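You operate a simulated robot arm through the tools that you are given. There is no shell and no other tool. Be economical: measure what you need, move in short steps, check, and stop when the job is done.

The job below is to be done with a simulated two-armed robot. You get a single attempt, and the scene is never put back.

## Task
Carry the three filters to the long bench in the yellow tub.
Fine: Stand them in it first. Carry it in both hands to the free end.

It is judged by the outcome, as a careful person would: the job done as asked, and still so three seconds after it is handed in. It fails if anything else is knocked over, pushed out of place, dropped, spilled or broken.

## Robot
Two 7-joint arms with two-finger parallel grippers on one trunk, on a base that drives. Base frame: it is fixed to the floor where the robot stands at the start and does not move with it; the origin is under the middle of the robot, x ahead of it, y to its left, z up. Units: m, degrees, N and s.
The left shoulder is at the start at [0.07, 0.133, 1.16], the right one opposite. With the tool pointing down near the work surface each hand reaches from about 0.1 to 0.64 m from the robot's upright axis, wherever it stands, measured 20 degrees to its own side. Places, roughly: inside of the yellow tub [0.5, -0.6, 0.8]; free end of the long bench [-1.1, -0.3, 0.8]. Payload 1.57 kg a hand.
Tool frame (each hand has its own): the origin (TCP) lies between the finger pads and is the grasp point; the fingertips stand 0.03 m ahead of it; z points along the fingers, y is the line along which they close. The gripper opens to 0.08 m. The fingers are 0.017 m wide and 0.012 m thick; the gripper's body (0.04 by 0.082 m) begins 0.08 m behind the TCP.
Orientation is that of the tool frame in the base frame, as a unit quaternion [x, y, z, w]. With the fingers straight down and closing along the base's y, the tool's x points along the base's -x, its y along +y and its z along -z.

## Interface
- The arms move only by the tool servo_tool. It takes "left_targets", "right_targets" or both (then of equal length, played together; a hand with none holds still); each is one flat list of numbers, 7 for each row, row after row: the turn, a rotation vector about the tool's x, y, z in degrees, then the shift along the tool's x, y, z in m, then the opening, from 0 (shut) to 1 (fully open). In form: [ax, ay, az, x, y, z, gripper, ax, ay, az, x, y, z, gripper, ...]. A call has 1 to 8 rows; each row is the pose to reach, as a shift and turn from the pose commanded when the call began, along the tool's axes at that moment. A row lasts 0.2 s, in which the tool goes at most 0.05 m and 8.6 degrees; a call with a longer step from one row to the next is refused whole, and so is a gripper value outside its range. A pose out of reach is approached as far as the arm can. The call stops where the force on the tool passes 50 N (or 10 N more than at its start, if that is more) or the arm is blocked; 0.2 s more then pass. The fingers move at their own pace (about 0.153 m/s each) and stop on an object; they squeeze with about 41 N. The grip force told is the motor's: it shows also when the fingers shut on nothing. Time passes only in rows, and 0.2 s behind the last, so rows that repeat a pose let the fingers close. The reply holds the time, the measured pose of the TCP, the force on the tool along the base axes, the opening and the grip force, in the units named above and with some noise.
- Cameras (640 x 400 px; columns grow to the right, rows downward): "scene" is now at [0.1368, -0.0244, 1.3889]; the picture's right is [-0.26, -0.97, -0.00], its down [-0.56, 0.15, -0.82] and it looks along [0.79, -0.21, -0.58] (base axes); focal length 240 px, centre (320, 200). "left" rides on the left gripper at [0.072, 0.007, -0.122] in its tool frame; the picture's right is [-0.09, 1.00, 0.00], its down [-0.84, -0.08, -0.54] and it looks along [-0.54, -0.05, 0.84] (tool axes); focal length 238 px, centre (320, 200). "right" rides on the right gripper at [0.072, -0.007, -0.122] in its tool frame; the picture's right is [0.09, 1.00, 0.00], its down [-0.84, 0.08, -0.54] and it looks along [-0.54, 0.05, 0.84] (tool axes); focal length 238 px, centre (320, 200). There is no depth. A picture from a camera that has moved, and an enlarged one, comes with that camera's place and axes in the base frame and with its lens.
- get_image(camera): a new picture of that camera. It takes no simulated time.
- lift_body(by): slides the trunk up (or, below 0, down) by that many m; the arms and the scene camera ride with it, the base frame stays. It gives what a move gives, with no picture.
- drive_base(legs): drives the robot by 1 to 6 legs, each [ahead, left, turn to the left] in m, m and degrees, along the robot's own axes; the way and the turn of a leg run together, so that a leg with both is an arc; at most 1.5 m and 180 degrees a leg. The arms and the cameras ride along, it lands a little off, and it stops where it bumps. It gives what a move gives.
- aim_head(pan, tilt): turns the head with the scene camera to pan (to the left, within 86 degrees either way) and tilt (down, from -29 to 69), counted from straight ahead of the robot. It gives what a move gives.
- zoom(camera, box): a new picture of the part [left, top, right, bottom] of that camera's present view, enlarged. It takes no simulated time.
- job_done(): hands the job in; it is judged then, once.

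Go step by step. Nothing tells you exact positions but the pictures and the camera data: compare them with the known pose of the tool, close in by small moves and look again before you grip or let go. The budget is 120 turns and 88 pictures, counting those below and the enlarged ones. Unless the task says otherwise, let go and move clear before handing in, and close with one line.

The tools are called after ">>>" as name(argument=value, ...) on one line, values as JSON. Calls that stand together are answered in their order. servo_tool: Moves the arms, as the interface text tells. Its arguments: {"type":"object","properties":{"left_targets":{"type":"array","items":{"type":"number"}},"right_targets":{"type":"array","items":{"type":"number"}}},"required":[]} The other tools are called the same way: lift_body (by) slides the trunk up or down; drive_base (legs) drives the base; aim_head (pan, tilt) turns the head that bears the scene camera; get_image (camera) takes a picture; zoom (camera, box) takes an enlarged picture of a part of a camera's view; job_done () hands the job in.

At the start:

```text
time_s: 0.0
left_eef_pos: [0.4494, -0.0237, 1.2348]
left_ee_rot: [-0.002, 1.0, 0.0, -0.001]
left_wrist_force: [0.3, 0.6, -0.9]
left_opening: 0.08
left_gripper_force: 0.0
right_eef_pos: [0.3128, -0.4498, 1.0618]
right_ee_rot: [0.0, 1.0, -0.001, 0.0]
right_wrist_force: [0.2, -0.2, -1.3]
right_opening: 0.0801
right_gripper_force: 0.0
trunk travel left (down, up): [-0.734, 0.206]
robot x, y, heading: [-0.0003, 0.0024, 0.1]
head pan, tilt: [-15.1, 35.2]
```

scene: 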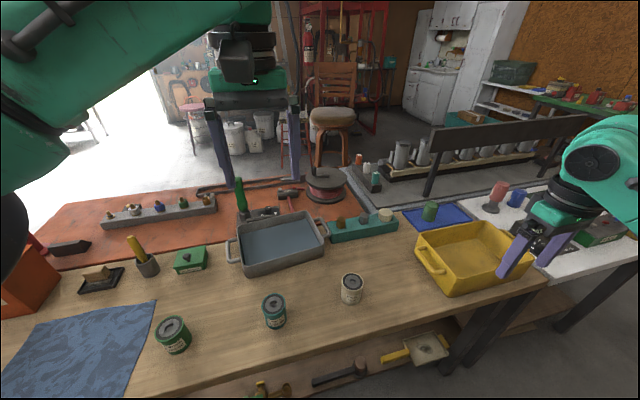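
right: 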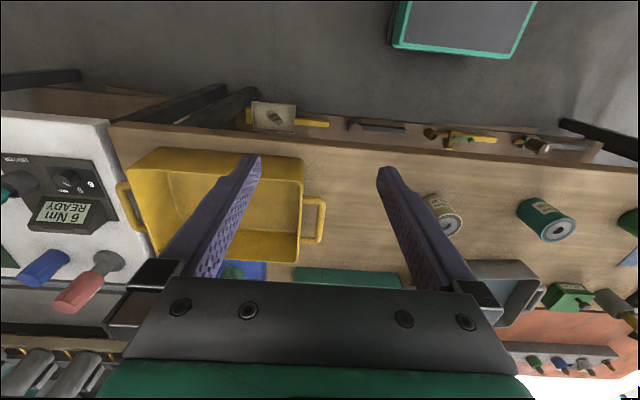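
left: 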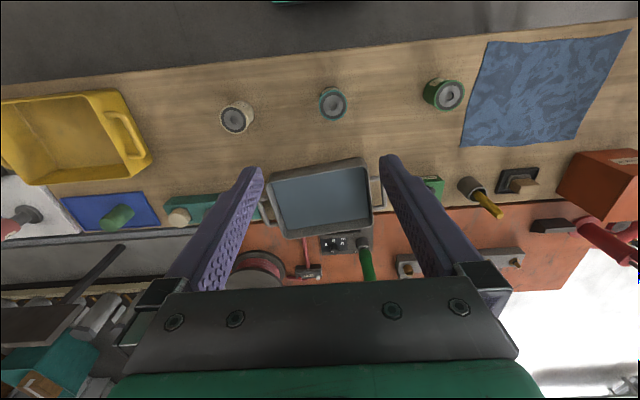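

The three cans at the front of the bench (white, teal, green) look like the filters, and the yellow tub is at the right. I'll take closer looks before moving.

>>> zoom(camera="scene", box=[130, 240, 390, 400])

>>> zoom(camera="scene", box=[380, 160, 640, 320])

>>> zoom(camera="left", box=[180, 40, 500, 240])

```text
2.46 times, centred on (260, 320) of scene
camera zoom: at [0.1368, -0.0244, 1.3889], right [-0.26, -0.97, 0.0], down [-0.56, 0.15, -0.82], along [0.79, -0.21, -0.58], focal length 589 px, centre (468, -95)
```

zoom: 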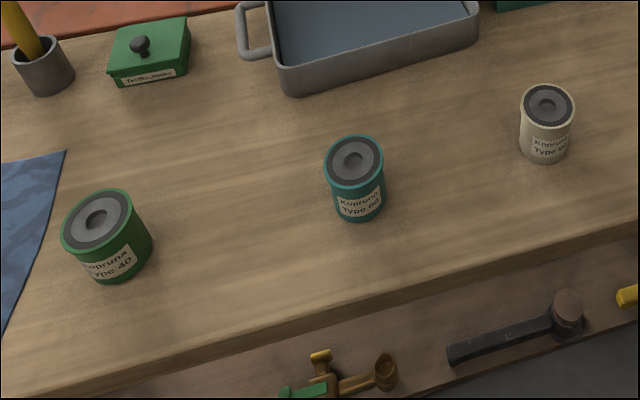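

```text
2.46 times, centred on (510, 240) of scene
camera zoom: at [0.1368, -0.0244, 1.3889], right [-0.26, -0.97, 0.0], down [-0.56, 0.15, -0.82], along [0.79, -0.21, -0.58], focal length 589 px, centre (-148, 102)
```

zoom: 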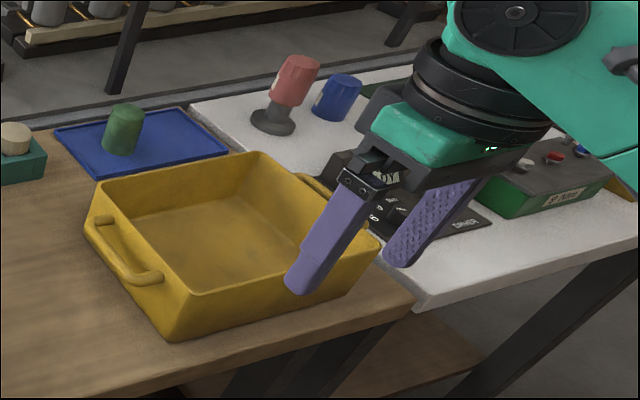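

```text
2.00 times, centred on (340, 140) of left
camera zoom: at [0.3765, -0.0175, 1.3566], right [0.09, 1.0, 0.0], down [0.84, -0.08, 0.54], along [0.54, -0.05, -0.84], focal length 477 px, centre (280, 320)
```

zoom: 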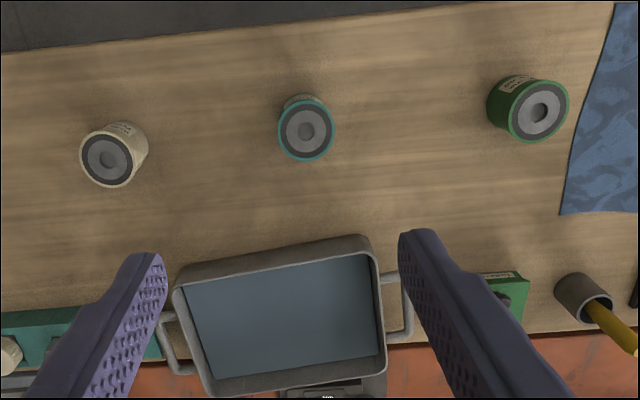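

The three "Kopruna" cans are at about (0.48, 0.228), (0.476, 0.0) and (0.486, -0.203), with tops near z 0.857. The tub rim spans about x 0.415–0.585 and y -0.44 to -0.72. I'll bring the left hand over the green filter and the right hand toward the teal one, turning both so the fingers close mostly along x.

>>> servo_tool(left_targets=[0, 0, 8, -0.004, 0.0315, 0.0275, 1, 0, 0, 16, -0.008, 0.063, 0.055, 1, 0, 0, 24, -0.012, 0.0945, 0.0825, 1, 0, 0, 32, -0.016, 0.126, 0.11, 1, 0, 0, 40, -0.02, 0.1575, 0.1375, 1, 0, 0, 48, -0.024, 0.189, 0.165, 1, 0, 0, 56, -0.028, 0.2205, 0.1925, 1, 0, 0, 64, -0.031, 0.252, 0.22, 1], right_targets=[0, 0, -8, -0.016, 0.045, 0.004, 1, 0, 0, -16, -0.032, 0.09, 0.008, 1, 0, 0, -24, -0.048, 0.135, 0.012, 1, 0, 0, -32, -0.064, 0.18, 0.016, 1, 0, 0, -40, -0.08, 0.225, 0.02, 1, 0, 0, -48, -0.096, 0.27, 0.024, 1, 0, 0, -56, -0.112, 0.315, 0.028, 1, 0, 0, -64, -0.128, 0.36, 0.032, 1])

```text
time_s: 1.8
left_eef_pos: [0.4788, 0.2309, 1.0118]
left_ee_rot: [0.529, 0.848, -0.001, 0.0]
left_wrist_force: [0.9, 0.8, 0.2]
left_opening: 0.08
left_gripper_force: 0.1
right_eef_pos: [0.4405, -0.0855, 1.0296]
right_ee_rot: [-0.531, 0.847, 0.0, -0.001]
right_wrist_force: [0.1, -0.6, 0.5]
right_opening: 0.0801
right_gripper_force: 0.0
trunk travel left (down, up): [-0.734, 0.206]
robot x, y, heading: [-0.0028, 0.001, -0.1]
head pan, tilt: [-15.1, 35.2]
```

Both hands reached their poses. I'll centre the right hand above the teal filter and look through both wrist cameras.

>>> servo_tool(right_targets=[0, 0, 0, -0.0457, 0.0025, 0.01, 1, 0, 0, 0, -0.0915, 0.005, 0.02, 1])

>>> get_image(camera="left")

>>> get_image(camera="right")

```text
time_s: 2.4
left_eef_pos: [0.4783, 0.2288, 1.0138]
left_ee_rot: [0.53, 0.848, 0.0, 0.0]
left_wrist_force: [0.2, -0.1, 0.1]
left_opening: 0.0799
left_gripper_force: 0.0
right_eef_pos: [0.4361, -0.0622, 1.0133]
right_ee_rot: [-0.53, 0.848, 0.0, 0.001]
right_wrist_force: [-0.3, 0.5, 0.1]
right_opening: 0.08
right_gripper_force: 0.0
right hand out of reach, approached as far as the arm can: row 1, 2
trunk travel left (down, up): [-0.734, 0.206]
robot x, y, heading: [-0.003, 0.0025, -0.1]
head pan, tilt: [-15.1, 35.2]
```

```text
81 pictures are left
camera left: at [0.4515, 0.2958, 1.1358], right [0.93, 0.35, 0.0], down [0.3, -0.79, 0.54], along [0.19, -0.51, -0.84], focal length 238 px, centre (320, 200)
```

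left: 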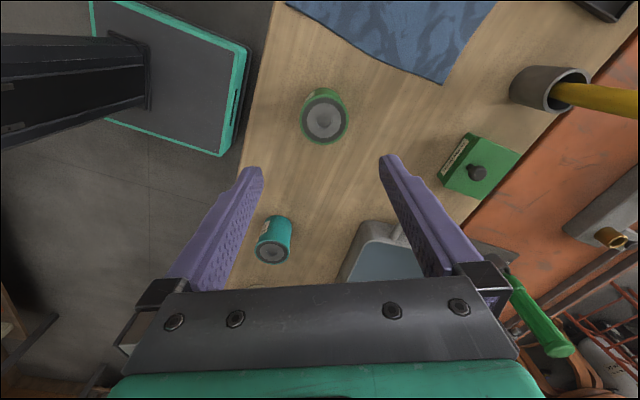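

```text
80 pictures are left
camera right: at [0.4111, -0.1298, 1.1353], right [-0.94, 0.35, 0.0], down [0.3, 0.79, 0.54], along [0.19, 0.51, -0.84], focal length 238 px, centre (320, 200)
```

right: 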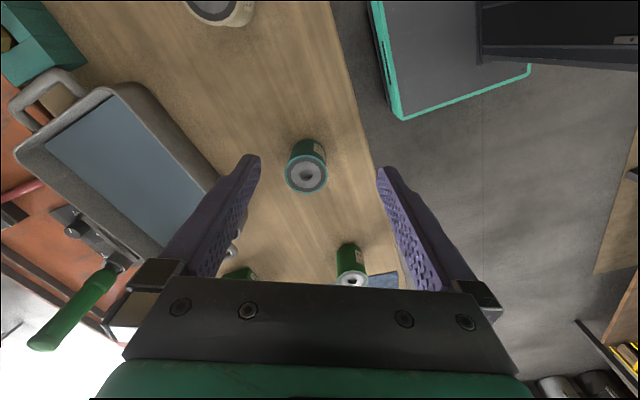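

Green sits directly under the left hand. The right hand can't reach across to the teal filter, so it will take the white one; meanwhile the left hand descends and grips.

>>> servo_tool(left_targets=[0, 0, 0, 0, 0, 0.04, 1, 0, 0, 0, 0, 0, 0.08, 1, 0, 0, 0, 0, 0, 0.12, 1, 0, 0, 0, 0, 0, 0.155, 1, 0, 0, 0, 0, 0, 0.185, 1, 0, 0, 0, 0, 0, 0.185, 0, 0, 0, 0, 0, 0, 0.185, 0, 0, 0, 0, 0, 0, 0.185, 0], right_targets=[0, 0, 0, 0.026, -0.0265, 0, 1, 0, 0, 0, 0.052, -0.053, 0, 1, 0, 0, 0, 0.078, -0.08, 0, 1, 0, 0, 0, 0.105, -0.1065, 0, 1, 0, 0, 0, 0.105, -0.1065, 0, 1, 0, 0, 0, 0.105, -0.1065, 0, 1, 0, 0, 0, 0.105, -0.1065, 0, 1, 0, 0, 0, 0.105, -0.1065, 0, 1])

>>> get_image(camera="right")

>>> get_image(camera="left")

```text
time_s: 4.2
left_eef_pos: [0.4791, 0.2277, 0.8287]
left_ee_rot: [0.529, 0.849, 0.0, 0.0]
left_wrist_force: [1.4, 1.0, 3.3]
left_opening: 0.056
left_gripper_force: 41.1
right_eef_pos: [0.4873, -0.2042, 1.0161]
right_ee_rot: [-0.529, 0.848, 0.0, 0.0]
right_wrist_force: [0.2, -0.2, 0.2]
right_opening: 0.0798
right_gripper_force: 0.1
trunk travel left (down, up): [-0.734, 0.206]
robot x, y, heading: [-0.0007, -0.0018, -0.3]
head pan, tilt: [-15.1, 35.2]
```

```text
79 pictures are left
camera right: at [0.4616, -0.2725, 1.1368], right [-0.94, 0.35, 0.0], down [0.3, 0.79, 0.54], along [0.19, 0.51, -0.84], focal length 238 px, centre (320, 200)
```

right: 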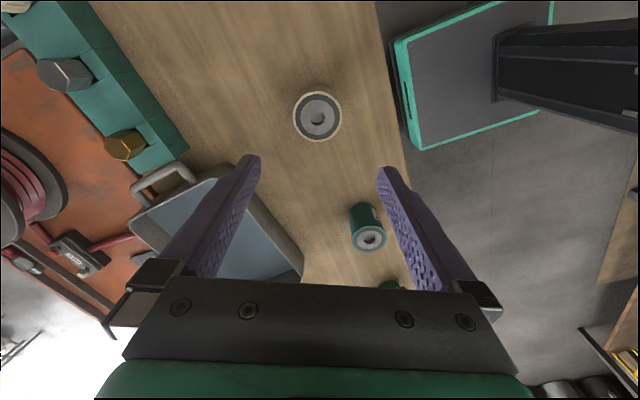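

```text
78 pictures are left
camera left: at [0.4529, 0.2955, 0.9512], right [0.93, 0.35, 0.0], down [0.3, -0.79, 0.54], along [0.19, -0.51, -0.84], focal length 238 px, centre (320, 200)
```

left: 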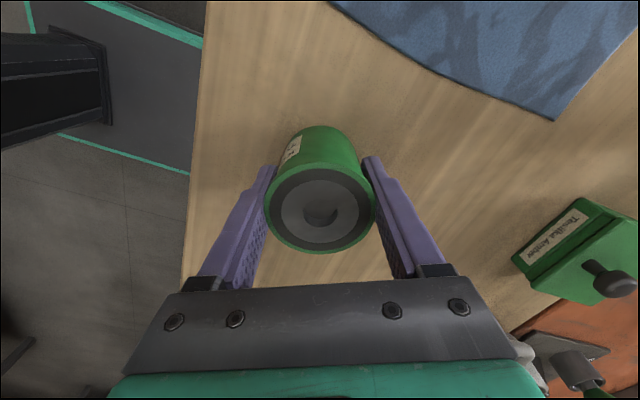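

The left hand holds the green filter, and the right hand is centred over the white one. I'll lift the left hand while the right descends and grips.

>>> servo_tool(left_targets=[0, 0, 0, 0, 0, -0.01, 0, 0, 0, 0, 0, 0, -0.03, 0, 0, 0, 0, 0, 0, -0.05, 0, 0, 0, 0, 0, 0, -0.07, 0, 0, 0, 0, 0, 0, -0.09, 0, 0, 0, 0, 0, 0, -0.11, 0, 0, 0, 0, 0, 0, -0.13, 0, 0, 0, 0, 0, 0, -0.15, 0], right_targets=[0, 0, 0, 0, -0.001, 0.04, 1, 0, 0, 0, 0.001, -0.001, 0.08, 1, 0, 0, 0, 0.002, -0.001, 0.12, 1, 0, 0, 0, 0.002, -0.001, 0.155, 1, 0, 0, 0, 0.002, -0.001, 0.187, 1, 0, 0, 0, 0.002, -0.001, 0.187, 0, 0, 0, 0, 0.002, -0.001, 0.187, 0, 0, 0, 0, 0.002, -0.001, 0.187, 0])

>>> get_image(camera="right")

```text
time_s: 6.0
left_eef_pos: [0.4792, 0.2279, 0.9793]
left_ee_rot: [0.53, 0.848, 0.0, -0.002]
left_wrist_force: [0.1, 0.6, -1.8]
left_opening: 0.0561
left_gripper_force: 41.4
right_eef_pos: [0.4828, -0.2095, 0.8324]
right_ee_rot: [-0.53, 0.848, 0.0, 0.001]
right_wrist_force: [0.4, 1.1, 1.2]
right_opening: 0.0559
right_gripper_force: 41.3
right hand out of reach, approached as far as the arm can: row 5, 6, 7, 8
trunk travel left (down, up): [-0.734, 0.206]
robot x, y, heading: [-0.0014, 0.003, -0.0]
head pan, tilt: [-15.1, 35.2]
```

```text
77 pictures are left
camera right: at [0.4578, -0.2775, 0.9524], right [-0.94, 0.35, 0.0], down [0.3, 0.79, 0.54], along [0.19, 0.51, -0.84], focal length 238 px, centre (320, 200)
```

right: 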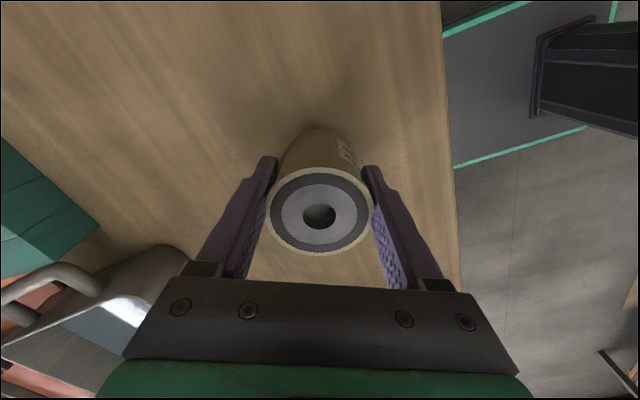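

Both filters are held. I'll lift the right hand, then check the floor to the right before driving.

>>> servo_tool(right_targets=[0, 0, 0, 0, 0, -0.01, 0, 0, 0, 0, 0, 0, -0.04, 0, 0, 0, 0, 0, 0, -0.08, 0, 0, 0, 0, 0, 0, -0.12, 0, 0, 0, 0, 0, 0, -0.15, 0, 0, 0, 0, 0, 0, -0.17, 0])

>>> aim_head(pan=-50, tilt=55)

>>> get_image(camera="scene")

```text
time_s: 7.4
left_eef_pos: [0.4794, 0.2279, 0.9792]
left_ee_rot: [0.529, 0.848, 0.0, 0.0]
left_wrist_force: [-0.8, 0.2, -1.1]
left_opening: 0.0557
left_gripper_force: 41.0
right_eef_pos: [0.4825, -0.2089, 1.0013]
right_ee_rot: [-0.531, 0.848, 0.0, 0.001]
right_wrist_force: [0.4, 0.1, -0.8]
right_opening: 0.056
right_gripper_force: 41.4
trunk travel left (down, up): [-0.734, 0.206]
robot x, y, heading: [0.004, 0.0052, 0.1]
head pan, tilt: [-15.1, 35.2]
```

```text
time_s: 8.4
left_eef_pos: [0.4805, 0.2278, 0.9782]
left_ee_rot: [0.53, 0.848, -0.001, -0.001]
left_wrist_force: [0.4, 0.1, -1.4]
left_opening: 0.056
left_gripper_force: 41.3
right_eef_pos: [0.4826, -0.2098, 1.0006]
right_ee_rot: [-0.53, 0.848, 0.0, 0.0]
right_wrist_force: [-0.2, -0.3, -1.4]
right_opening: 0.056
right_gripper_force: 40.3
trunk travel left (down, up): [-0.734, 0.206]
robot x, y, heading: [-0.0043, 0.0021, -0.0]
head pan, tilt: [-50.0, 55.0]
```

```text
76 pictures are left
camera scene: at [0.0988, -0.0565, 1.361], right [-0.77, -0.64, 0.0], down [-0.53, 0.63, -0.57], along [0.37, -0.44, -0.82], focal length 240 px, centre (320, 200)
```

scene: 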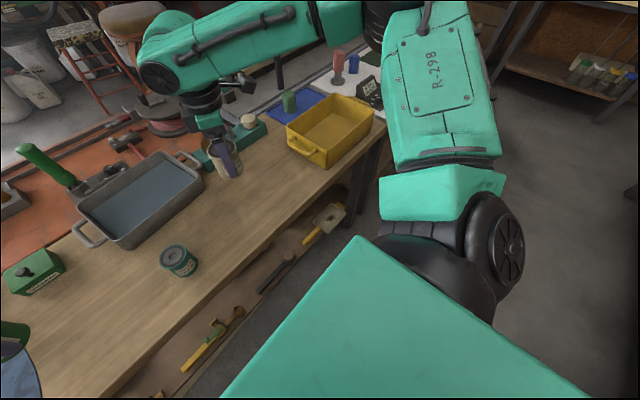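

The floor to the right is clear. I'll drive 0.42 m to the right so the tub comes within reach.

>>> drive_base(legs=[[0, -0.42, 0]])

>>> aim_head(pan=-15, tilt=45)

>>> get_image(camera="scene")

>>> get_image(camera="right")

>>> get_image(camera="left")

```text
time_s: 11.0
left_eef_pos: [0.4796, -0.1895, 0.9777]
left_ee_rot: [0.528, 0.849, -0.001, 0.0]
left_wrist_force: [0.2, 0.5, -0.8]
left_opening: 0.0559
left_gripper_force: 41.2
right_eef_pos: [0.4845, -0.6275, 1.0022]
right_ee_rot: [-0.531, 0.847, 0.001, 0.0]
right_wrist_force: [0.2, -0.1, -1.6]
right_opening: 0.0558
right_gripper_force: 40.9
trunk travel left (down, up): [-0.734, 0.206]
robot x, y, heading: [-0.0028, -0.4202, 0.1]
head pan, tilt: [-50.0, 55.0]
```

```text
time_s: 12.0
left_eef_pos: [0.4799, -0.1908, 0.979]
left_ee_rot: [0.528, 0.849, -0.001, 0.0]
left_wrist_force: [1.1, -0.4, -0.7]
left_opening: 0.0556
left_gripper_force: 41.2
right_eef_pos: [0.4836, -0.6276, 1.0017]
right_ee_rot: [-0.532, 0.847, 0.0, 0.001]
right_wrist_force: [0.1, 0.8, -1.8]
right_opening: 0.056
right_gripper_force: 40.9
trunk travel left (down, up): [-0.734, 0.206]
robot x, y, heading: [0.0035, -0.4224, 0.1]
head pan, tilt: [-15.0, 45.0]
```

```text
75 pictures are left
camera scene: at [0.1314, -0.4412, 1.3744], right [-0.26, -0.97, 0.0], down [-0.68, 0.18, -0.71], along [0.68, -0.18, -0.71], focal length 240 px, centre (320, 200)
```

scene: 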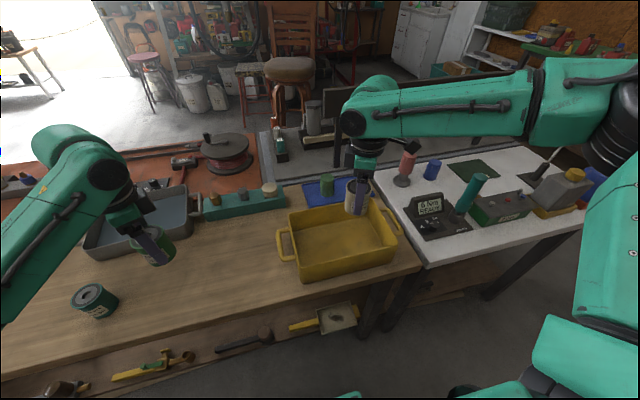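

```text
74 pictures are left
camera right: at [0.4597, -0.6952, 1.1223], right [-0.94, 0.35, 0.0], down [0.29, 0.79, 0.54], along [0.19, 0.51, -0.84], focal length 238 px, centre (320, 200)
```

right: 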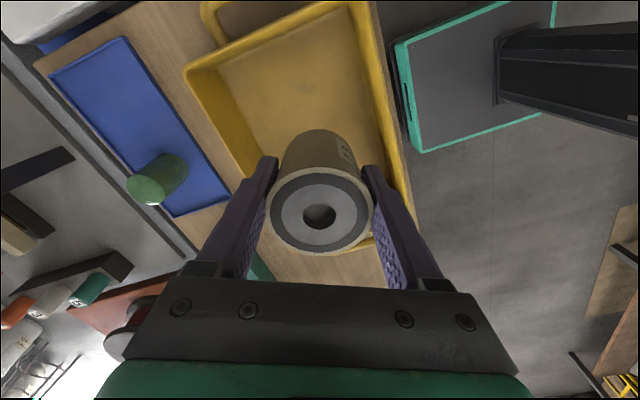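

```text
73 pictures are left
camera left: at [0.4539, -0.1229, 1.1007], right [0.93, 0.36, 0.0], down [0.3, -0.78, 0.54], along [0.19, -0.51, -0.84], focal length 238 px, centre (320, 200)
```

left: 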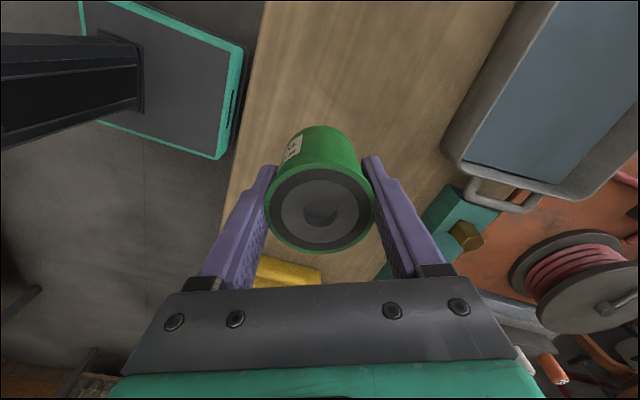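

The right hand is above the tub. I'll zoom in to fix the tub's rim and floor exactly.

>>> zoom(camera="scene", box=[260, 170, 420, 290])

```text
3.33 times, centred on (340, 230) of scene
camera zoom: at [0.1314, -0.4412, 1.3744], right [-0.26, -0.97, 0.0], down [-0.68, 0.18, -0.71], along [0.68, -0.18, -0.71], focal length 798 px, centre (253, 100)
```

zoom: 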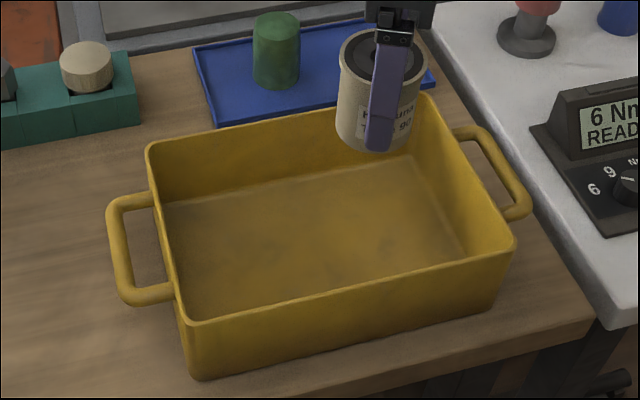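

The tub rim outline is x 0.414–0.585, y -0.470 to -0.722, z about 0.87, with its centre near (0.50, -0.596). I'll bring the white filter over (0.495, -0.66) and lower it part way.

>>> servo_tool(right_targets=[0, 0, 0, 0.0115, -0.013, 0.0, 0, 0, 0, 0, 0.023, -0.0255, 0.0, 0, 0, 0, 0, 0.023, -0.0255, 0.03, 0, 0, 0, 0, 0.023, -0.0255, 0.06, 0, 0, 0, 0, 0.023, -0.0255, 0.09, 0, 0, 0, 0, 0.023, -0.0255, 0.12, 0, 0, 0, 0, 0.023, -0.0255, 0.14, 0])

>>> get_image(camera="right")

>>> zoom(camera="scene", box=[260, 170, 420, 290])

```text
time_s: 13.6
left_eef_pos: [0.4804, -0.1903, 0.9766]
left_ee_rot: [0.528, 0.849, -0.001, 0.0]
left_wrist_force: [0.1, 0.0, -0.4]
left_opening: 0.0559
left_gripper_force: 41.0
right_eef_pos: [0.4974, -0.6585, 0.8599]
right_ee_rot: [-0.532, 0.847, 0.0, 0.0]
right_wrist_force: [0.2, -0.7, -0.8]
right_opening: 0.0559
right_gripper_force: 41.0
trunk travel left (down, up): [-0.734, 0.206]
robot x, y, heading: [-0.0008, -0.424, 0.1]
head pan, tilt: [-15.0, 45.0]
```

```text
71 pictures are left
camera right: at [0.4727, -0.7269, 0.981], right [-0.94, 0.35, 0.0], down [0.29, 0.79, 0.54], along [0.19, 0.51, -0.84], focal length 238 px, centre (320, 200)
```

right: 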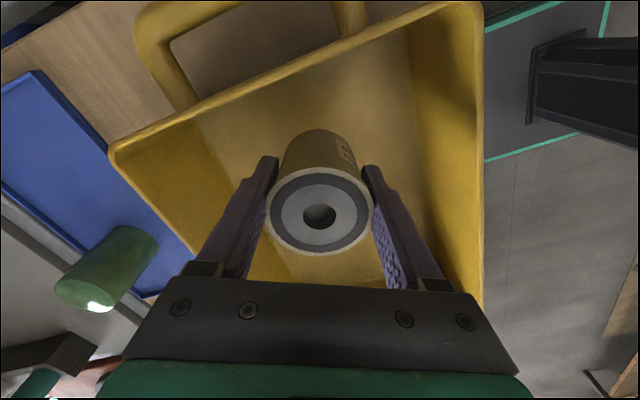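

```text
3.33 times, centred on (340, 230) of scene
camera zoom: at [0.1319, -0.4416, 1.3744], right [-0.26, -0.97, 0.0], down [-0.68, 0.18, -0.71], along [0.68, -0.18, -0.71], focal length 798 px, centre (253, 100)
```

zoom: 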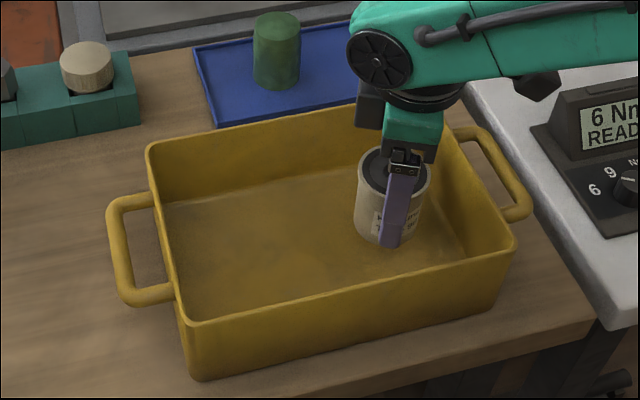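

The filter is inside the tub and clear of the walls. I'll lower it in small steps while watching the force.

>>> servo_tool(right_targets=[0, 0, 0, 0, 0, 0.006, 0, 0, 0, 0, 0, 0, 0.012, 0, 0, 0, 0, 0, 0, 0.018, 0])

```text
time_s: 14.4
left_eef_pos: [0.48, -0.1909, 0.9781]
left_ee_rot: [0.528, 0.849, 0.0, 0.0]
left_wrist_force: [0.8, 0.6, -0.2]
left_opening: 0.0557
left_gripper_force: 40.9
right_eef_pos: [0.4979, -0.6592, 0.8434]
right_ee_rot: [-0.531, 0.848, 0.0, 0.0]
right_wrist_force: [-0.3, 0.0, -1.6]
right_opening: 0.056
right_gripper_force: 41.0
trunk travel left (down, up): [-0.734, 0.206]
robot x, y, heading: [0.0013, -0.4176, 0.3]
head pan, tilt: [-15.0, 45.0]
```

>>> servo_tool(right_targets=[0, 0, 0, 0, 0, 0.003, 0, 0, 0, 0, 0, 0, 0.005, 0])

```text
time_s: 15.0
left_eef_pos: [0.4787, -0.1913, 0.9792]
left_ee_rot: [0.529, 0.849, -0.001, -0.001]
left_wrist_force: [0.4, -0.6, -1.3]
left_opening: 0.0557
left_gripper_force: 40.9
right_eef_pos: [0.4968, -0.6584, 0.837]
right_ee_rot: [-0.531, 0.847, 0.001, 0.0]
right_wrist_force: [-0.8, -0.7, -1.2]
right_opening: 0.0559
right_gripper_force: 40.9
trunk travel left (down, up): [-0.734, 0.206]
robot x, y, heading: [0.0017, -0.4216, 0.0]
head pan, tilt: [-15.0, 45.0]
```

No contact yet (weight still on the hand), so I'll go a little lower.

>>> servo_tool(right_targets=[0, 0, 0, 0, 0, 0.002, 0, 0, 0, 0, 0, 0, 0.004, 0])

```text
time_s: 15.6
left_eef_pos: [0.4787, -0.19, 0.9796]
left_ee_rot: [0.528, 0.849, 0.0, 0.0]
left_wrist_force: [0.2, 0.6, -0.9]
left_opening: 0.0559
left_gripper_force: 41.0
right_eef_pos: [0.4969, -0.6587, 0.8356]
right_ee_rot: [-0.531, 0.847, 0.0, 0.001]
right_wrist_force: [-1.0, -1.8, 7.2]
right_opening: 0.0557
right_gripper_force: 41.3
trunk travel left (down, up): [-0.734, 0.206]
robot x, y, heading: [-0.0028, -0.4205, 0.1]
head pan, tilt: [-15.0, 45.0]
```

It is on the tub floor (force 7 N). I'll release and withdraw straight up.

>>> servo_tool(right_targets=[0, 0, 0, 0, 0, -0.001, 0.8, 0, 0, 0, 0, 0, -0.001, 1, 0, 0, 0, 0, 0, -0.02, 1, 0, 0, 0, 0, 0, -0.06, 1, 0, 0, 0, 0, 0, -0.1, 1, 0, 0, 0, 0, 0, -0.15, 1, 0, 0, 0, 0, 0, -0.2, 1, 0, 0, 0, 0, 0, -0.25, 1])

>>> zoom(camera="scene", box=[260, 170, 420, 290])

```text
time_s: 17.4
left_eef_pos: [0.4798, -0.1896, 0.9781]
left_ee_rot: [0.528, 0.849, -0.001, 0.0]
left_wrist_force: [0.1, -0.4, -0.7]
left_opening: 0.0558
left_gripper_force: 40.9
right_eef_pos: [0.4977, -0.6583, 1.0855]
right_ee_rot: [-0.532, 0.847, 0.0, 0.0]
right_wrist_force: [0.3, 0.0, -0.5]
right_opening: 0.0799
right_gripper_force: 0.0
trunk travel left (down, up): [-0.734, 0.206]
robot x, y, heading: [-0.0022, -0.4174, 0.2]
head pan, tilt: [-15.0, 45.0]
```

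```text
3.33 times, centred on (340, 230) of scene
camera zoom: at [0.1305, -0.4405, 1.3745], right [-0.26, -0.97, 0.0], down [-0.68, 0.18, -0.71], along [0.68, -0.18, -0.71], focal length 798 px, centre (253, 100)
```

zoom: 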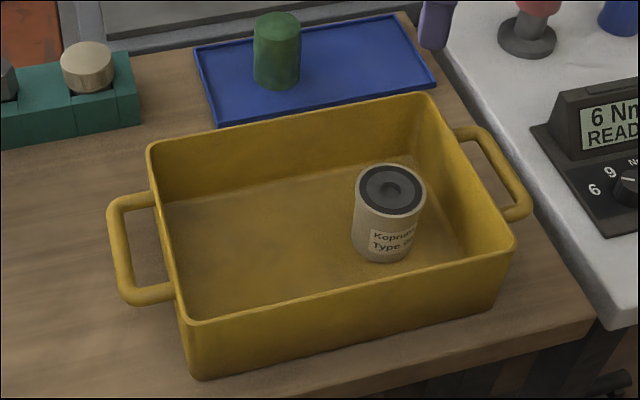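

White stands upright in the tub. Next I'll drive further right so the left hand, carrying green, is over the tub's left part.

>>> servo_tool(left_targets=[0, 0, 0, 0, 0, -0.03, 0, 0, 0, 0, 0, 0, -0.06, 0])

>>> drive_base(legs=[[0, -0.333, 0]])

>>> aim_head(pan=15, tilt=45)

>>> get_image(camera="scene")

>>> get_image(camera="left")

```text
time_s: 18.0
left_eef_pos: [0.4788, -0.1899, 1.0402]
left_ee_rot: [0.529, 0.849, -0.001, -0.001]
left_wrist_force: [0.2, 0.0, -0.8]
left_opening: 0.0557
left_gripper_force: 41.3
right_eef_pos: [0.4963, -0.6592, 1.084]
right_ee_rot: [-0.532, 0.847, 0.0, 0.0]
right_wrist_force: [-1.3, -0.2, -0.5]
right_opening: 0.08
right_gripper_force: 0.1
trunk travel left (down, up): [-0.734, 0.206]
robot x, y, heading: [0.0002, -0.4144, 0.1]
head pan, tilt: [-15.0, 45.0]
```

```text
time_s: 20.2
left_eef_pos: [0.4814, -0.5206, 1.038]
left_ee_rot: [0.528, 0.849, -0.001, 0.001]
left_wrist_force: [0.0, 0.7, -0.5]
left_opening: 0.0557
left_gripper_force: 41.6
right_eef_pos: [0.4995, -0.9878, 1.0838]
right_ee_rot: [-0.532, 0.847, 0.0, 0.0]
right_wrist_force: [0.1, 0.1, 0.5]
right_opening: 0.0799
right_gripper_force: 0.1
trunk travel left (down, up): [-0.734, 0.206]
robot x, y, heading: [-0.0014, -0.7493, 0.2]
head pan, tilt: [-15.0, 45.0]
```

```text
time_s: 21.1
left_eef_pos: [0.4807, -0.5218, 1.0399]
left_ee_rot: [0.528, 0.85, 0.0, -0.001]
left_wrist_force: [0.1, -0.2, -0.7]
left_opening: 0.0556
left_gripper_force: 41.1
right_eef_pos: [0.4996, -0.989, 1.0836]
right_ee_rot: [-0.532, 0.847, 0.0, -0.001]
right_wrist_force: [0.0, 0.2, 0.6]
right_opening: 0.0798
right_gripper_force: 0.2
trunk travel left (down, up): [-0.734, 0.206]
robot x, y, heading: [0.0036, -0.7526, 0.3]
head pan, tilt: [15.0, 45.0]
```

```text
68 pictures are left
camera scene: at [0.1322, -0.7305, 1.3744], right [0.26, -0.96, 0.0], down [-0.68, -0.19, -0.71], along [0.68, 0.19, -0.71], focal length 240 px, centre (320, 200)
```

scene: 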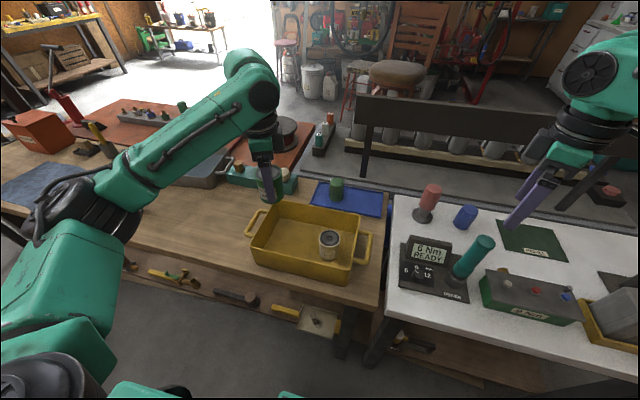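

```text
67 pictures are left
camera left: at [0.4546, -0.454, 1.161], right [0.93, 0.36, 0.0], down [0.3, -0.78, 0.54], along [0.19, -0.51, -0.84], focal length 238 px, centre (320, 200)
```

left: 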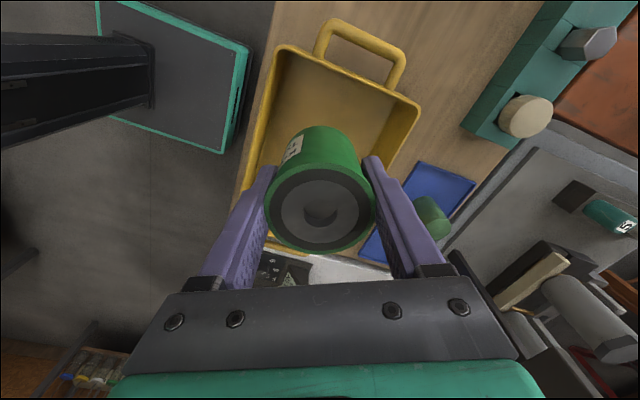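

Green is over the tub's left end. I'll shift it slightly ahead and lower it most of the way.

>>> servo_tool(left_targets=[0, 0, 0, -0.006, 0.0126, 0.02, 0, 0, 0, 0, -0.006, 0.0126, 0.05, 0, 0, 0, 0, -0.006, 0.0126, 0.08, 0, 0, 0, 0, -0.006, 0.0126, 0.11, 0, 0, 0, 0, -0.006, 0.0126, 0.14, 0, 0, 0, 0, -0.006, 0.0126, 0.165, 0, 0, 0, 0, -0.006, 0.0126, 0.185, 0, 0, 0, 0, -0.006, 0.0126, 0.195, 0])

>>> get_image(camera="left")

```text
time_s: 22.9
left_eef_pos: [0.4946, -0.5215, 0.8448]
left_ee_rot: [0.528, 0.849, 0.0, 0.0]
left_wrist_force: [-0.9, 0.4, -2.1]
left_opening: 0.056
left_gripper_force: 41.0
right_eef_pos: [0.4993, -0.9896, 1.0847]
right_ee_rot: [-0.531, 0.847, 0.001, -0.001]
right_wrist_force: [-1.1, 0.5, 0.2]
right_opening: 0.0801
right_gripper_force: 0.1
trunk travel left (down, up): [-0.734, 0.206]
robot x, y, heading: [0.0011, -0.7537, 0.4]
head pan, tilt: [15.0, 45.0]
```

```text
66 pictures are left
camera left: at [0.468, -0.4537, 0.9659], right [0.93, 0.36, 0.0], down [0.3, -0.78, 0.54], along [0.19, -0.51, -0.84], focal length 238 px, centre (320, 200)
```

left: 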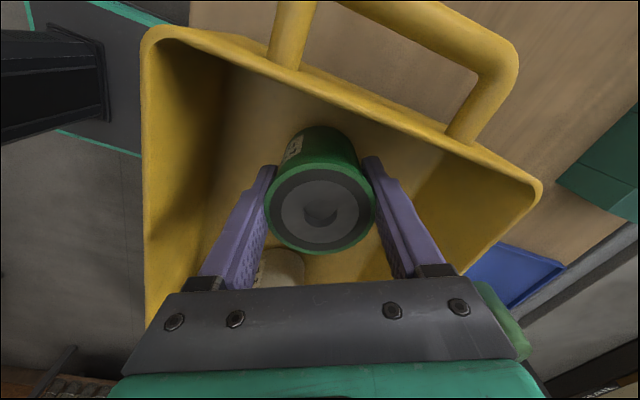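

>>> servo_tool(left_targets=[0, 0, 0, 0, 0, 0.004, 0, 0, 0, 0, 0, 0, 0.008, 0, 0, 0, 0, 0, 0, 0.0105, 0])

```text
time_s: 23.7
left_eef_pos: [0.4954, -0.5199, 0.8339]
left_ee_rot: [0.526, 0.85, 0.0, -0.002]
left_wrist_force: [0.3, -0.1, -1.2]
left_opening: 0.0558
left_gripper_force: 40.5
right_eef_pos: [0.4989, -0.9891, 1.0848]
right_ee_rot: [-0.532, 0.847, 0.0, -0.001]
right_wrist_force: [0.3, -0.7, 0.7]
right_opening: 0.08
right_gripper_force: 0.0
trunk travel left (down, up): [-0.734, 0.206]
robot x, y, heading: [0.0002, -0.7513, 0.0]
head pan, tilt: [15.0, 45.0]
```

Green is just above the floor; I'll lower it in a couple more small steps.

>>> servo_tool(left_targets=[0, 0, 0, 0, 0, 0.002, 0, 0, 0, 0, 0, 0, 0.0035, 0])

```text
time_s: 24.3
left_eef_pos: [0.4947, -0.5217, 0.8342]
left_ee_rot: [0.527, 0.85, 0.002, 0.002]
left_wrist_force: [1.7, 3.2, 17.7]
left_opening: 0.0559
left_gripper_force: 40.6
right_eef_pos: [0.4971, -0.9903, 1.0846]
right_ee_rot: [-0.533, 0.846, -0.001, 0.001]
right_wrist_force: [-0.1, 0.5, 1.1]
right_opening: 0.0799
right_gripper_force: 0.1
trunk travel left (down, up): [-0.734, 0.206]
robot x, y, heading: [0.0007, -0.7521, 0.4]
head pan, tilt: [15.0, 45.0]
```

Contact at 18 N. I'll ease back 2 mm, release and withdraw.

>>> servo_tool(left_targets=[0, 0, 0, 0, 0, -0.0025, 0, 0, 0, 0, 0, 0, -0.0025, 0.8, 0, 0, 0, 0, 0, -0.0025, 1, 0, 0, 0, 0, 0, -0.02, 1, 0, 0, 0, 0, 0, -0.06, 1, 0, 0, 0, 0, 0, -0.1, 1, 0, 0, 0, 0, 0, -0.14, 1, 0, 0, 0, 0, 0, -0.19, 1])

>>> drive_base(legs=[[0, 0.52, 0]])

>>> get_image(camera="left")

>>> get_image(camera="right")

```text
time_s: 26.1
left_eef_pos: [0.4929, -0.5199, 1.0204]
left_ee_rot: [0.528, 0.849, 0.001, -0.001]
left_wrist_force: [0.4, -0.8, 0.2]
left_opening: 0.08
left_gripper_force: 0.0
right_eef_pos: [0.4984, -0.9889, 1.0852]
right_ee_rot: [-0.531, 0.847, 0.001, 0.001]
right_wrist_force: [0.0, 0.3, -0.3]
right_opening: 0.08
right_gripper_force: 0.0
trunk travel left (down, up): [-0.734, 0.206]
robot x, y, heading: [0.003, -0.749, 0.2]
head pan, tilt: [15.0, 45.0]
```

```text
time_s: 29.2
left_eef_pos: [0.4909, 0.0005, 1.0197]
left_ee_rot: [0.527, 0.85, 0.0, -0.001]
left_wrist_force: [-0.4, 0.6, -1.2]
left_opening: 0.0799
left_gripper_force: 0.0
right_eef_pos: [0.4968, -0.4677, 1.0843]
right_ee_rot: [-0.532, 0.847, 0.001, 0.0]
right_wrist_force: [0.9, -0.2, 0.3]
right_opening: 0.0801
right_gripper_force: 0.1
trunk travel left (down, up): [-0.734, 0.206]
robot x, y, heading: [-0.0045, -0.2278, 0.4]
head pan, tilt: [15.0, 45.0]
```

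```text
65 pictures are left
camera left: at [0.4649, 0.0672, 1.1414], right [0.93, 0.36, 0.0], down [0.3, -0.78, 0.54], along [0.19, -0.51, -0.84], focal length 238 px, centre (320, 200)
```

left: 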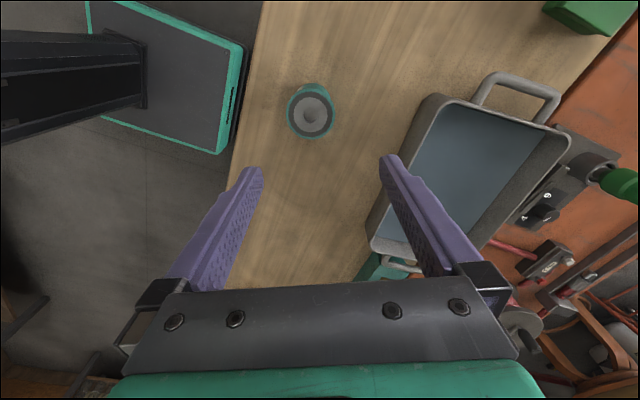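

```text
64 pictures are left
camera right: at [0.4721, -0.5364, 1.205], right [-0.94, 0.35, 0.0], down [0.29, 0.79, 0.54], along [0.19, 0.51, -0.84], focal length 238 px, centre (320, 200)
```

right: 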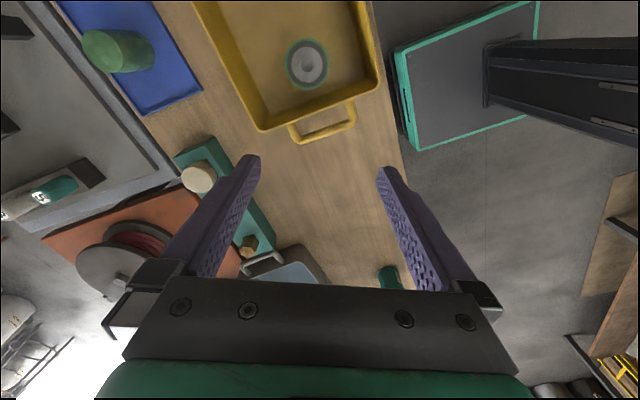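

Green is upright in the tub. Teal is at (0.478, 0.002), so I'll align the left hand, descend and grip.

>>> servo_tool(left_targets=[0, 0, 0, 0.0066, -0.0112, 0.03, 1, 0, 0, 0, 0.0066, -0.0112, 0.07, 1, 0, 0, 0, 0.0066, -0.0112, 0.11, 1, 0, 0, 0, 0.0066, -0.0112, 0.15, 1, 0, 0, 0, 0.0066, -0.0112, 0.19, 1, 0, 0, 0, 0.0066, -0.0112, 0.19, 0, 0, 0, 0, 0.0066, -0.0112, 0.19, 0, 0, 0, 0, 0.0066, -0.0112, 0.19, 0])

>>> get_image(camera="left")

```text
time_s: 31.0
left_eef_pos: [0.4782, 0.0018, 0.8297]
left_ee_rot: [0.528, 0.849, -0.001, 0.0]
left_wrist_force: [1.0, 0.4, 0.5]
left_opening: 0.0556
left_gripper_force: 41.5
right_eef_pos: [0.496, -0.4672, 1.0843]
right_ee_rot: [-0.533, 0.846, 0.0, 0.001]
right_wrist_force: [1.1, -0.4, 0.2]
right_opening: 0.08
right_gripper_force: 0.1
trunk travel left (down, up): [-0.734, 0.206]
robot x, y, heading: [-0.0031, -0.23, 0.4]
head pan, tilt: [15.0, 45.0]
```

```text
63 pictures are left
camera left: at [0.4519, 0.069, 0.9512], right [0.93, 0.36, 0.0], down [0.3, -0.78, 0.54], along [0.19, -0.51, -0.84], focal length 238 px, centre (320, 200)
```

left: 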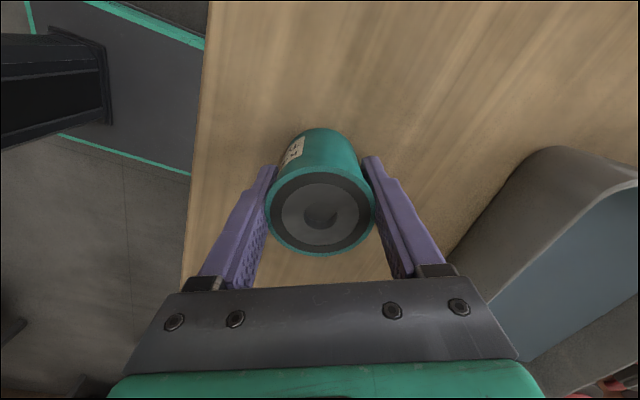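

Teal is held. I'll lift it and drive right so the left hand is over the middle of the tub.

>>> servo_tool(left_targets=[0, 0, 0, 0, 0, -0.015, 0, 0, 0, 0, 0, 0, -0.05, 0, 0, 0, 0, 0, 0, -0.09, 0, 0, 0, 0, 0, 0, -0.13, 0, 0, 0, 0, 0, 0, -0.17, 0, 0, 0, 0, 0, 0, -0.21, 0])

>>> drive_base(legs=[[0, -0.592, 0]])

>>> zoom(camera="scene", box=[230, 180, 390, 300])

```text
time_s: 32.4
left_eef_pos: [0.4775, 0.0014, 1.0401]
left_ee_rot: [0.527, 0.85, 0.001, -0.001]
left_wrist_force: [-0.8, 0.1, -0.6]
left_opening: 0.0556
left_gripper_force: 41.5
right_eef_pos: [0.4964, -0.4691, 1.0842]
right_ee_rot: [-0.532, 0.847, 0.0, 0.001]
right_wrist_force: [-0.8, -0.4, 0.0]
right_opening: 0.0801
right_gripper_force: 0.0
trunk travel left (down, up): [-0.734, 0.206]
robot x, y, heading: [-0.0021, -0.2306, 0.3]
head pan, tilt: [15.0, 45.0]
```

```text
time_s: 35.8
left_eef_pos: [0.4808, -0.5954, 1.0394]
left_ee_rot: [0.529, 0.848, -0.001, -0.001]
left_wrist_force: [-0.2, 1.2, -0.4]
left_opening: 0.0557
left_gripper_force: 41.2
right_eef_pos: [0.4967, -1.0647, 1.0846]
right_ee_rot: [-0.529, 0.848, 0.0, 0.0]
right_wrist_force: [0.6, 1.2, 0.7]
right_opening: 0.0798
right_gripper_force: 0.1
trunk travel left (down, up): [-0.734, 0.206]
robot x, y, heading: [-0.0041, -0.822, 0.2]
head pan, tilt: [15.0, 45.0]
```

```text
3.33 times, centred on (310, 240) of scene
camera zoom: at [0.1311, -0.804, 1.3744], right [0.26, -0.97, 0.0], down [-0.68, -0.18, -0.71], along [0.68, 0.18, -0.71], focal length 798 px, centre (353, 67)
```

zoom: 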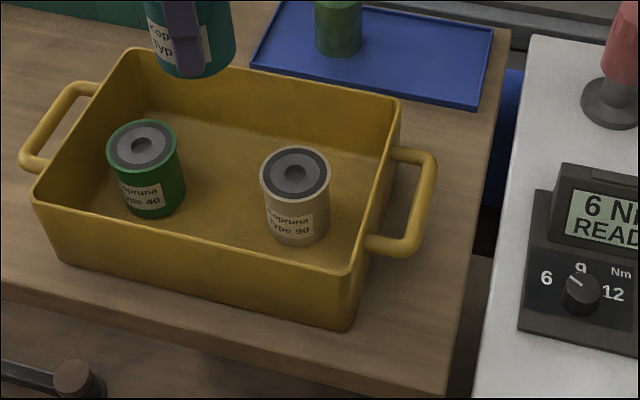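

Both placed filters are upright with a clear gap between them. I'll lower teal into the middle at about (0.508, -0.591).

>>> servo_tool(left_targets=[0, 0, 0, -0.008, 0.0263, 0.0, 0, 0, 0, 0, -0.008, 0.0263, 0.03, 0, 0, 0, 0, -0.008, 0.0263, 0.06, 0, 0, 0, 0, -0.008, 0.0263, 0.09, 0, 0, 0, 0, -0.008, 0.0263, 0.115, 0, 0, 0, 0, -0.008, 0.0263, 0.135, 0])

>>> zoom(camera="scene", box=[230, 180, 390, 300])

>>> get_image(camera="left")

```text
time_s: 37.1
left_eef_pos: [0.5086, -0.5906, 0.9042]
left_ee_rot: [0.53, 0.848, 0.0, 0.0]
left_wrist_force: [0.0, 0.0, -1.5]
left_opening: 0.0556
left_gripper_force: 40.9
right_eef_pos: [0.4969, -1.0663, 1.0847]
right_ee_rot: [-0.53, 0.848, 0.0, 0.0]
right_wrist_force: [0.3, 0.7, 0.2]
right_opening: 0.08
right_gripper_force: 0.1
trunk travel left (down, up): [-0.734, 0.206]
robot x, y, heading: [0.0017, -0.8252, -0.0]
head pan, tilt: [15.0, 45.0]
```

```text
3.33 times, centred on (310, 240) of scene
camera zoom: at [0.1313, -0.8047, 1.3744], right [0.26, -0.97, 0.0], down [-0.68, -0.18, -0.71], along [0.68, 0.18, -0.71], focal length 798 px, centre (353, 67)
```

zoom: 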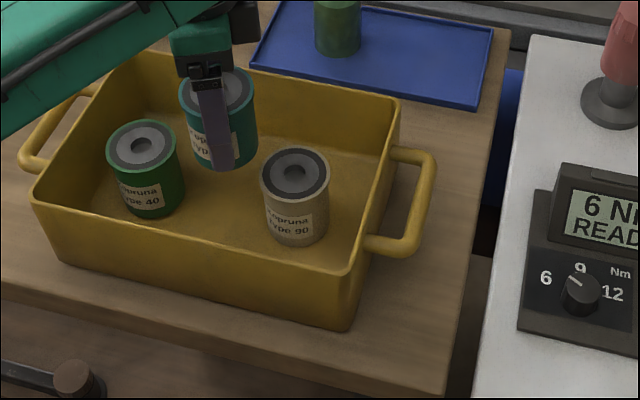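

```text
60 pictures are left
camera left: at [0.4819, -0.5233, 1.0263], right [0.94, 0.35, 0.0], down [0.3, -0.79, 0.54], along [0.19, -0.51, -0.84], focal length 238 px, centre (320, 200)
```

left: 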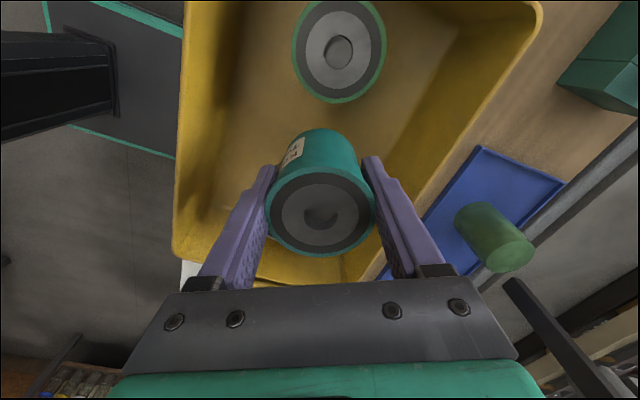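

The gap is good on both sides. I'll lower to just above the floor.

>>> servo_tool(left_targets=[0, 0, 0, 0, 0, 0.02, 0, 0, 0, 0, 0, 0, 0.04, 0, 0, 0, 0, 0, 0, 0.055, 0, 0, 0, 0, 0, 0, 0.065, 0, 0, 0, 0, 0, 0, 0.0675, 0])

```text
time_s: 38.4
left_eef_pos: [0.5083, -0.5913, 0.8363]
left_ee_rot: [0.53, 0.848, 0.0, 0.0]
left_wrist_force: [-1.1, 0.1, -1.2]
left_opening: 0.0557
left_gripper_force: 41.4
right_eef_pos: [0.4977, -1.0655, 1.0838]
right_ee_rot: [-0.529, 0.848, 0.0, -0.001]
right_wrist_force: [-0.2, 0.4, 0.1]
right_opening: 0.08
right_gripper_force: 0.1
trunk travel left (down, up): [-0.734, 0.206]
robot x, y, heading: [0.0013, -0.8253, 0.1]
head pan, tilt: [15.0, 45.0]
```

>>> servo_tool(left_targets=[0, 0, 0, 0, 0, 0.0015, 0, 0, 0, 0, 0, 0, 0.003, 0])

```text
time_s: 39.0
left_eef_pos: [0.5082, -0.5914, 0.8333]
left_ee_rot: [0.53, 0.848, 0.0, 0.0]
left_wrist_force: [0.8, -0.2, -1.3]
left_opening: 0.0557
left_gripper_force: 40.6
right_eef_pos: [0.4964, -1.0633, 1.0841]
right_ee_rot: [-0.53, 0.848, 0.0, 0.0]
right_wrist_force: [0.2, 0.0, 0.4]
right_opening: 0.0802
right_gripper_force: 0.1
trunk travel left (down, up): [-0.734, 0.206]
robot x, y, heading: [0.0008, -0.823, -0.1]
head pan, tilt: [15.0, 45.0]
```

>>> servo_tool(left_targets=[0, 0, 0, 0, 0, 0.001, 0, 0, 0, 0, 0, 0, 0.002, 0])

```text
time_s: 39.5
left_eef_pos: [0.507, -0.5919, 0.8324]
left_ee_rot: [0.529, 0.848, 0.0, 0.0]
left_wrist_force: [2.2, 0.6, 7.1]
left_opening: 0.0554
left_gripper_force: 41.0
right_eef_pos: [0.4961, -1.0657, 1.0845]
right_ee_rot: [-0.53, 0.848, 0.001, 0.001]
right_wrist_force: [-0.3, 0.0, 0.3]
right_opening: 0.08
right_gripper_force: 0.0
trunk travel left (down, up): [-0.734, 0.206]
robot x, y, heading: [-0.001, -0.825, -0.1]
head pan, tilt: [15.0, 45.0]
```

Teal is on the floor. I'll release and withdraw.

>>> servo_tool(left_targets=[0, 0, 0, 0, 0, -0.001, 0.8, 0, 0, 0, 0, 0, -0.001, 1, 0, 0, 0, 0, 0, -0.001, 1, 0, 0, 0, 0, 0, -0.02, 1, 0, 0, 0, 0, 0, -0.06, 1, 0, 0, 0, 0, 0, -0.1, 1, 0, 0, 0, 0, 0, -0.15, 1, 0, 0, 0, 0, 0, -0.2, 1])

>>> drive_base(legs=[[0, 0.23, 0]])

>>> aim_head(pan=0, tilt=50)

>>> get_image(camera="scene")

```text
time_s: 41.4
left_eef_pos: [0.5052, -0.5912, 1.0329]
left_ee_rot: [0.53, 0.848, -0.001, -0.001]
left_wrist_force: [0.1, -1.1, -0.6]
left_opening: 0.0801
left_gripper_force: 0.1
right_eef_pos: [0.4965, -1.065, 1.0837]
right_ee_rot: [-0.53, 0.848, 0.0, 0.0]
right_wrist_force: [0.0, -0.4, -0.1]
right_opening: 0.08
right_gripper_force: 0.1
trunk travel left (down, up): [-0.734, 0.206]
robot x, y, heading: [0.0003, -0.8229, -0.0]
head pan, tilt: [15.0, 45.0]
```

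```text
time_s: 43.1
left_eef_pos: [0.5061, -0.3605, 1.0323]
left_ee_rot: [0.529, 0.848, 0.001, 0.0]
left_wrist_force: [0.1, -0.2, 0.6]
left_opening: 0.0801
left_gripper_force: 0.0
right_eef_pos: [0.4959, -0.8355, 1.0831]
right_ee_rot: [-0.53, 0.848, 0.0, 0.001]
right_wrist_force: [-0.5, 0.2, -0.4]
right_opening: 0.0799
right_gripper_force: 0.1
trunk travel left (down, up): [-0.734, 0.206]
robot x, y, heading: [-0.0021, -0.5972, 0.2]
head pan, tilt: [15.0, 45.0]
```

```text
time_s: 43.9
left_eef_pos: [0.5045, -0.3591, 1.0323]
left_ee_rot: [0.529, 0.848, -0.001, -0.001]
left_wrist_force: [-0.2, -0.1, -0.1]
left_opening: 0.0801
left_gripper_force: 0.1
right_eef_pos: [0.4971, -0.833, 1.0843]
right_ee_rot: [-0.529, 0.848, 0.0, 0.0]
right_wrist_force: [0.3, 0.0, -0.5]
right_opening: 0.0799
right_gripper_force: 0.1
trunk travel left (down, up): [-0.734, 0.206]
robot x, y, heading: [0.0036, -0.5934, 0.1]
head pan, tilt: [0.0, 50.0]
```

```text
59 pictures are left
camera scene: at [0.1294, -0.5942, 1.3675], right [0.0, -1.0, 0.0], down [-0.77, 0.0, -0.64], along [0.64, 0.0, -0.77], focal length 240 px, centre (320, 200)
```

scene: 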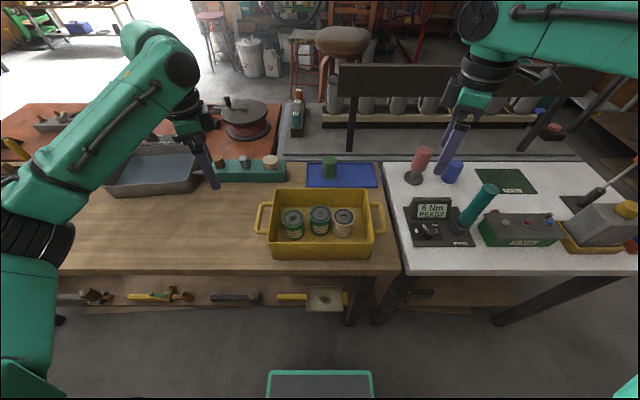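

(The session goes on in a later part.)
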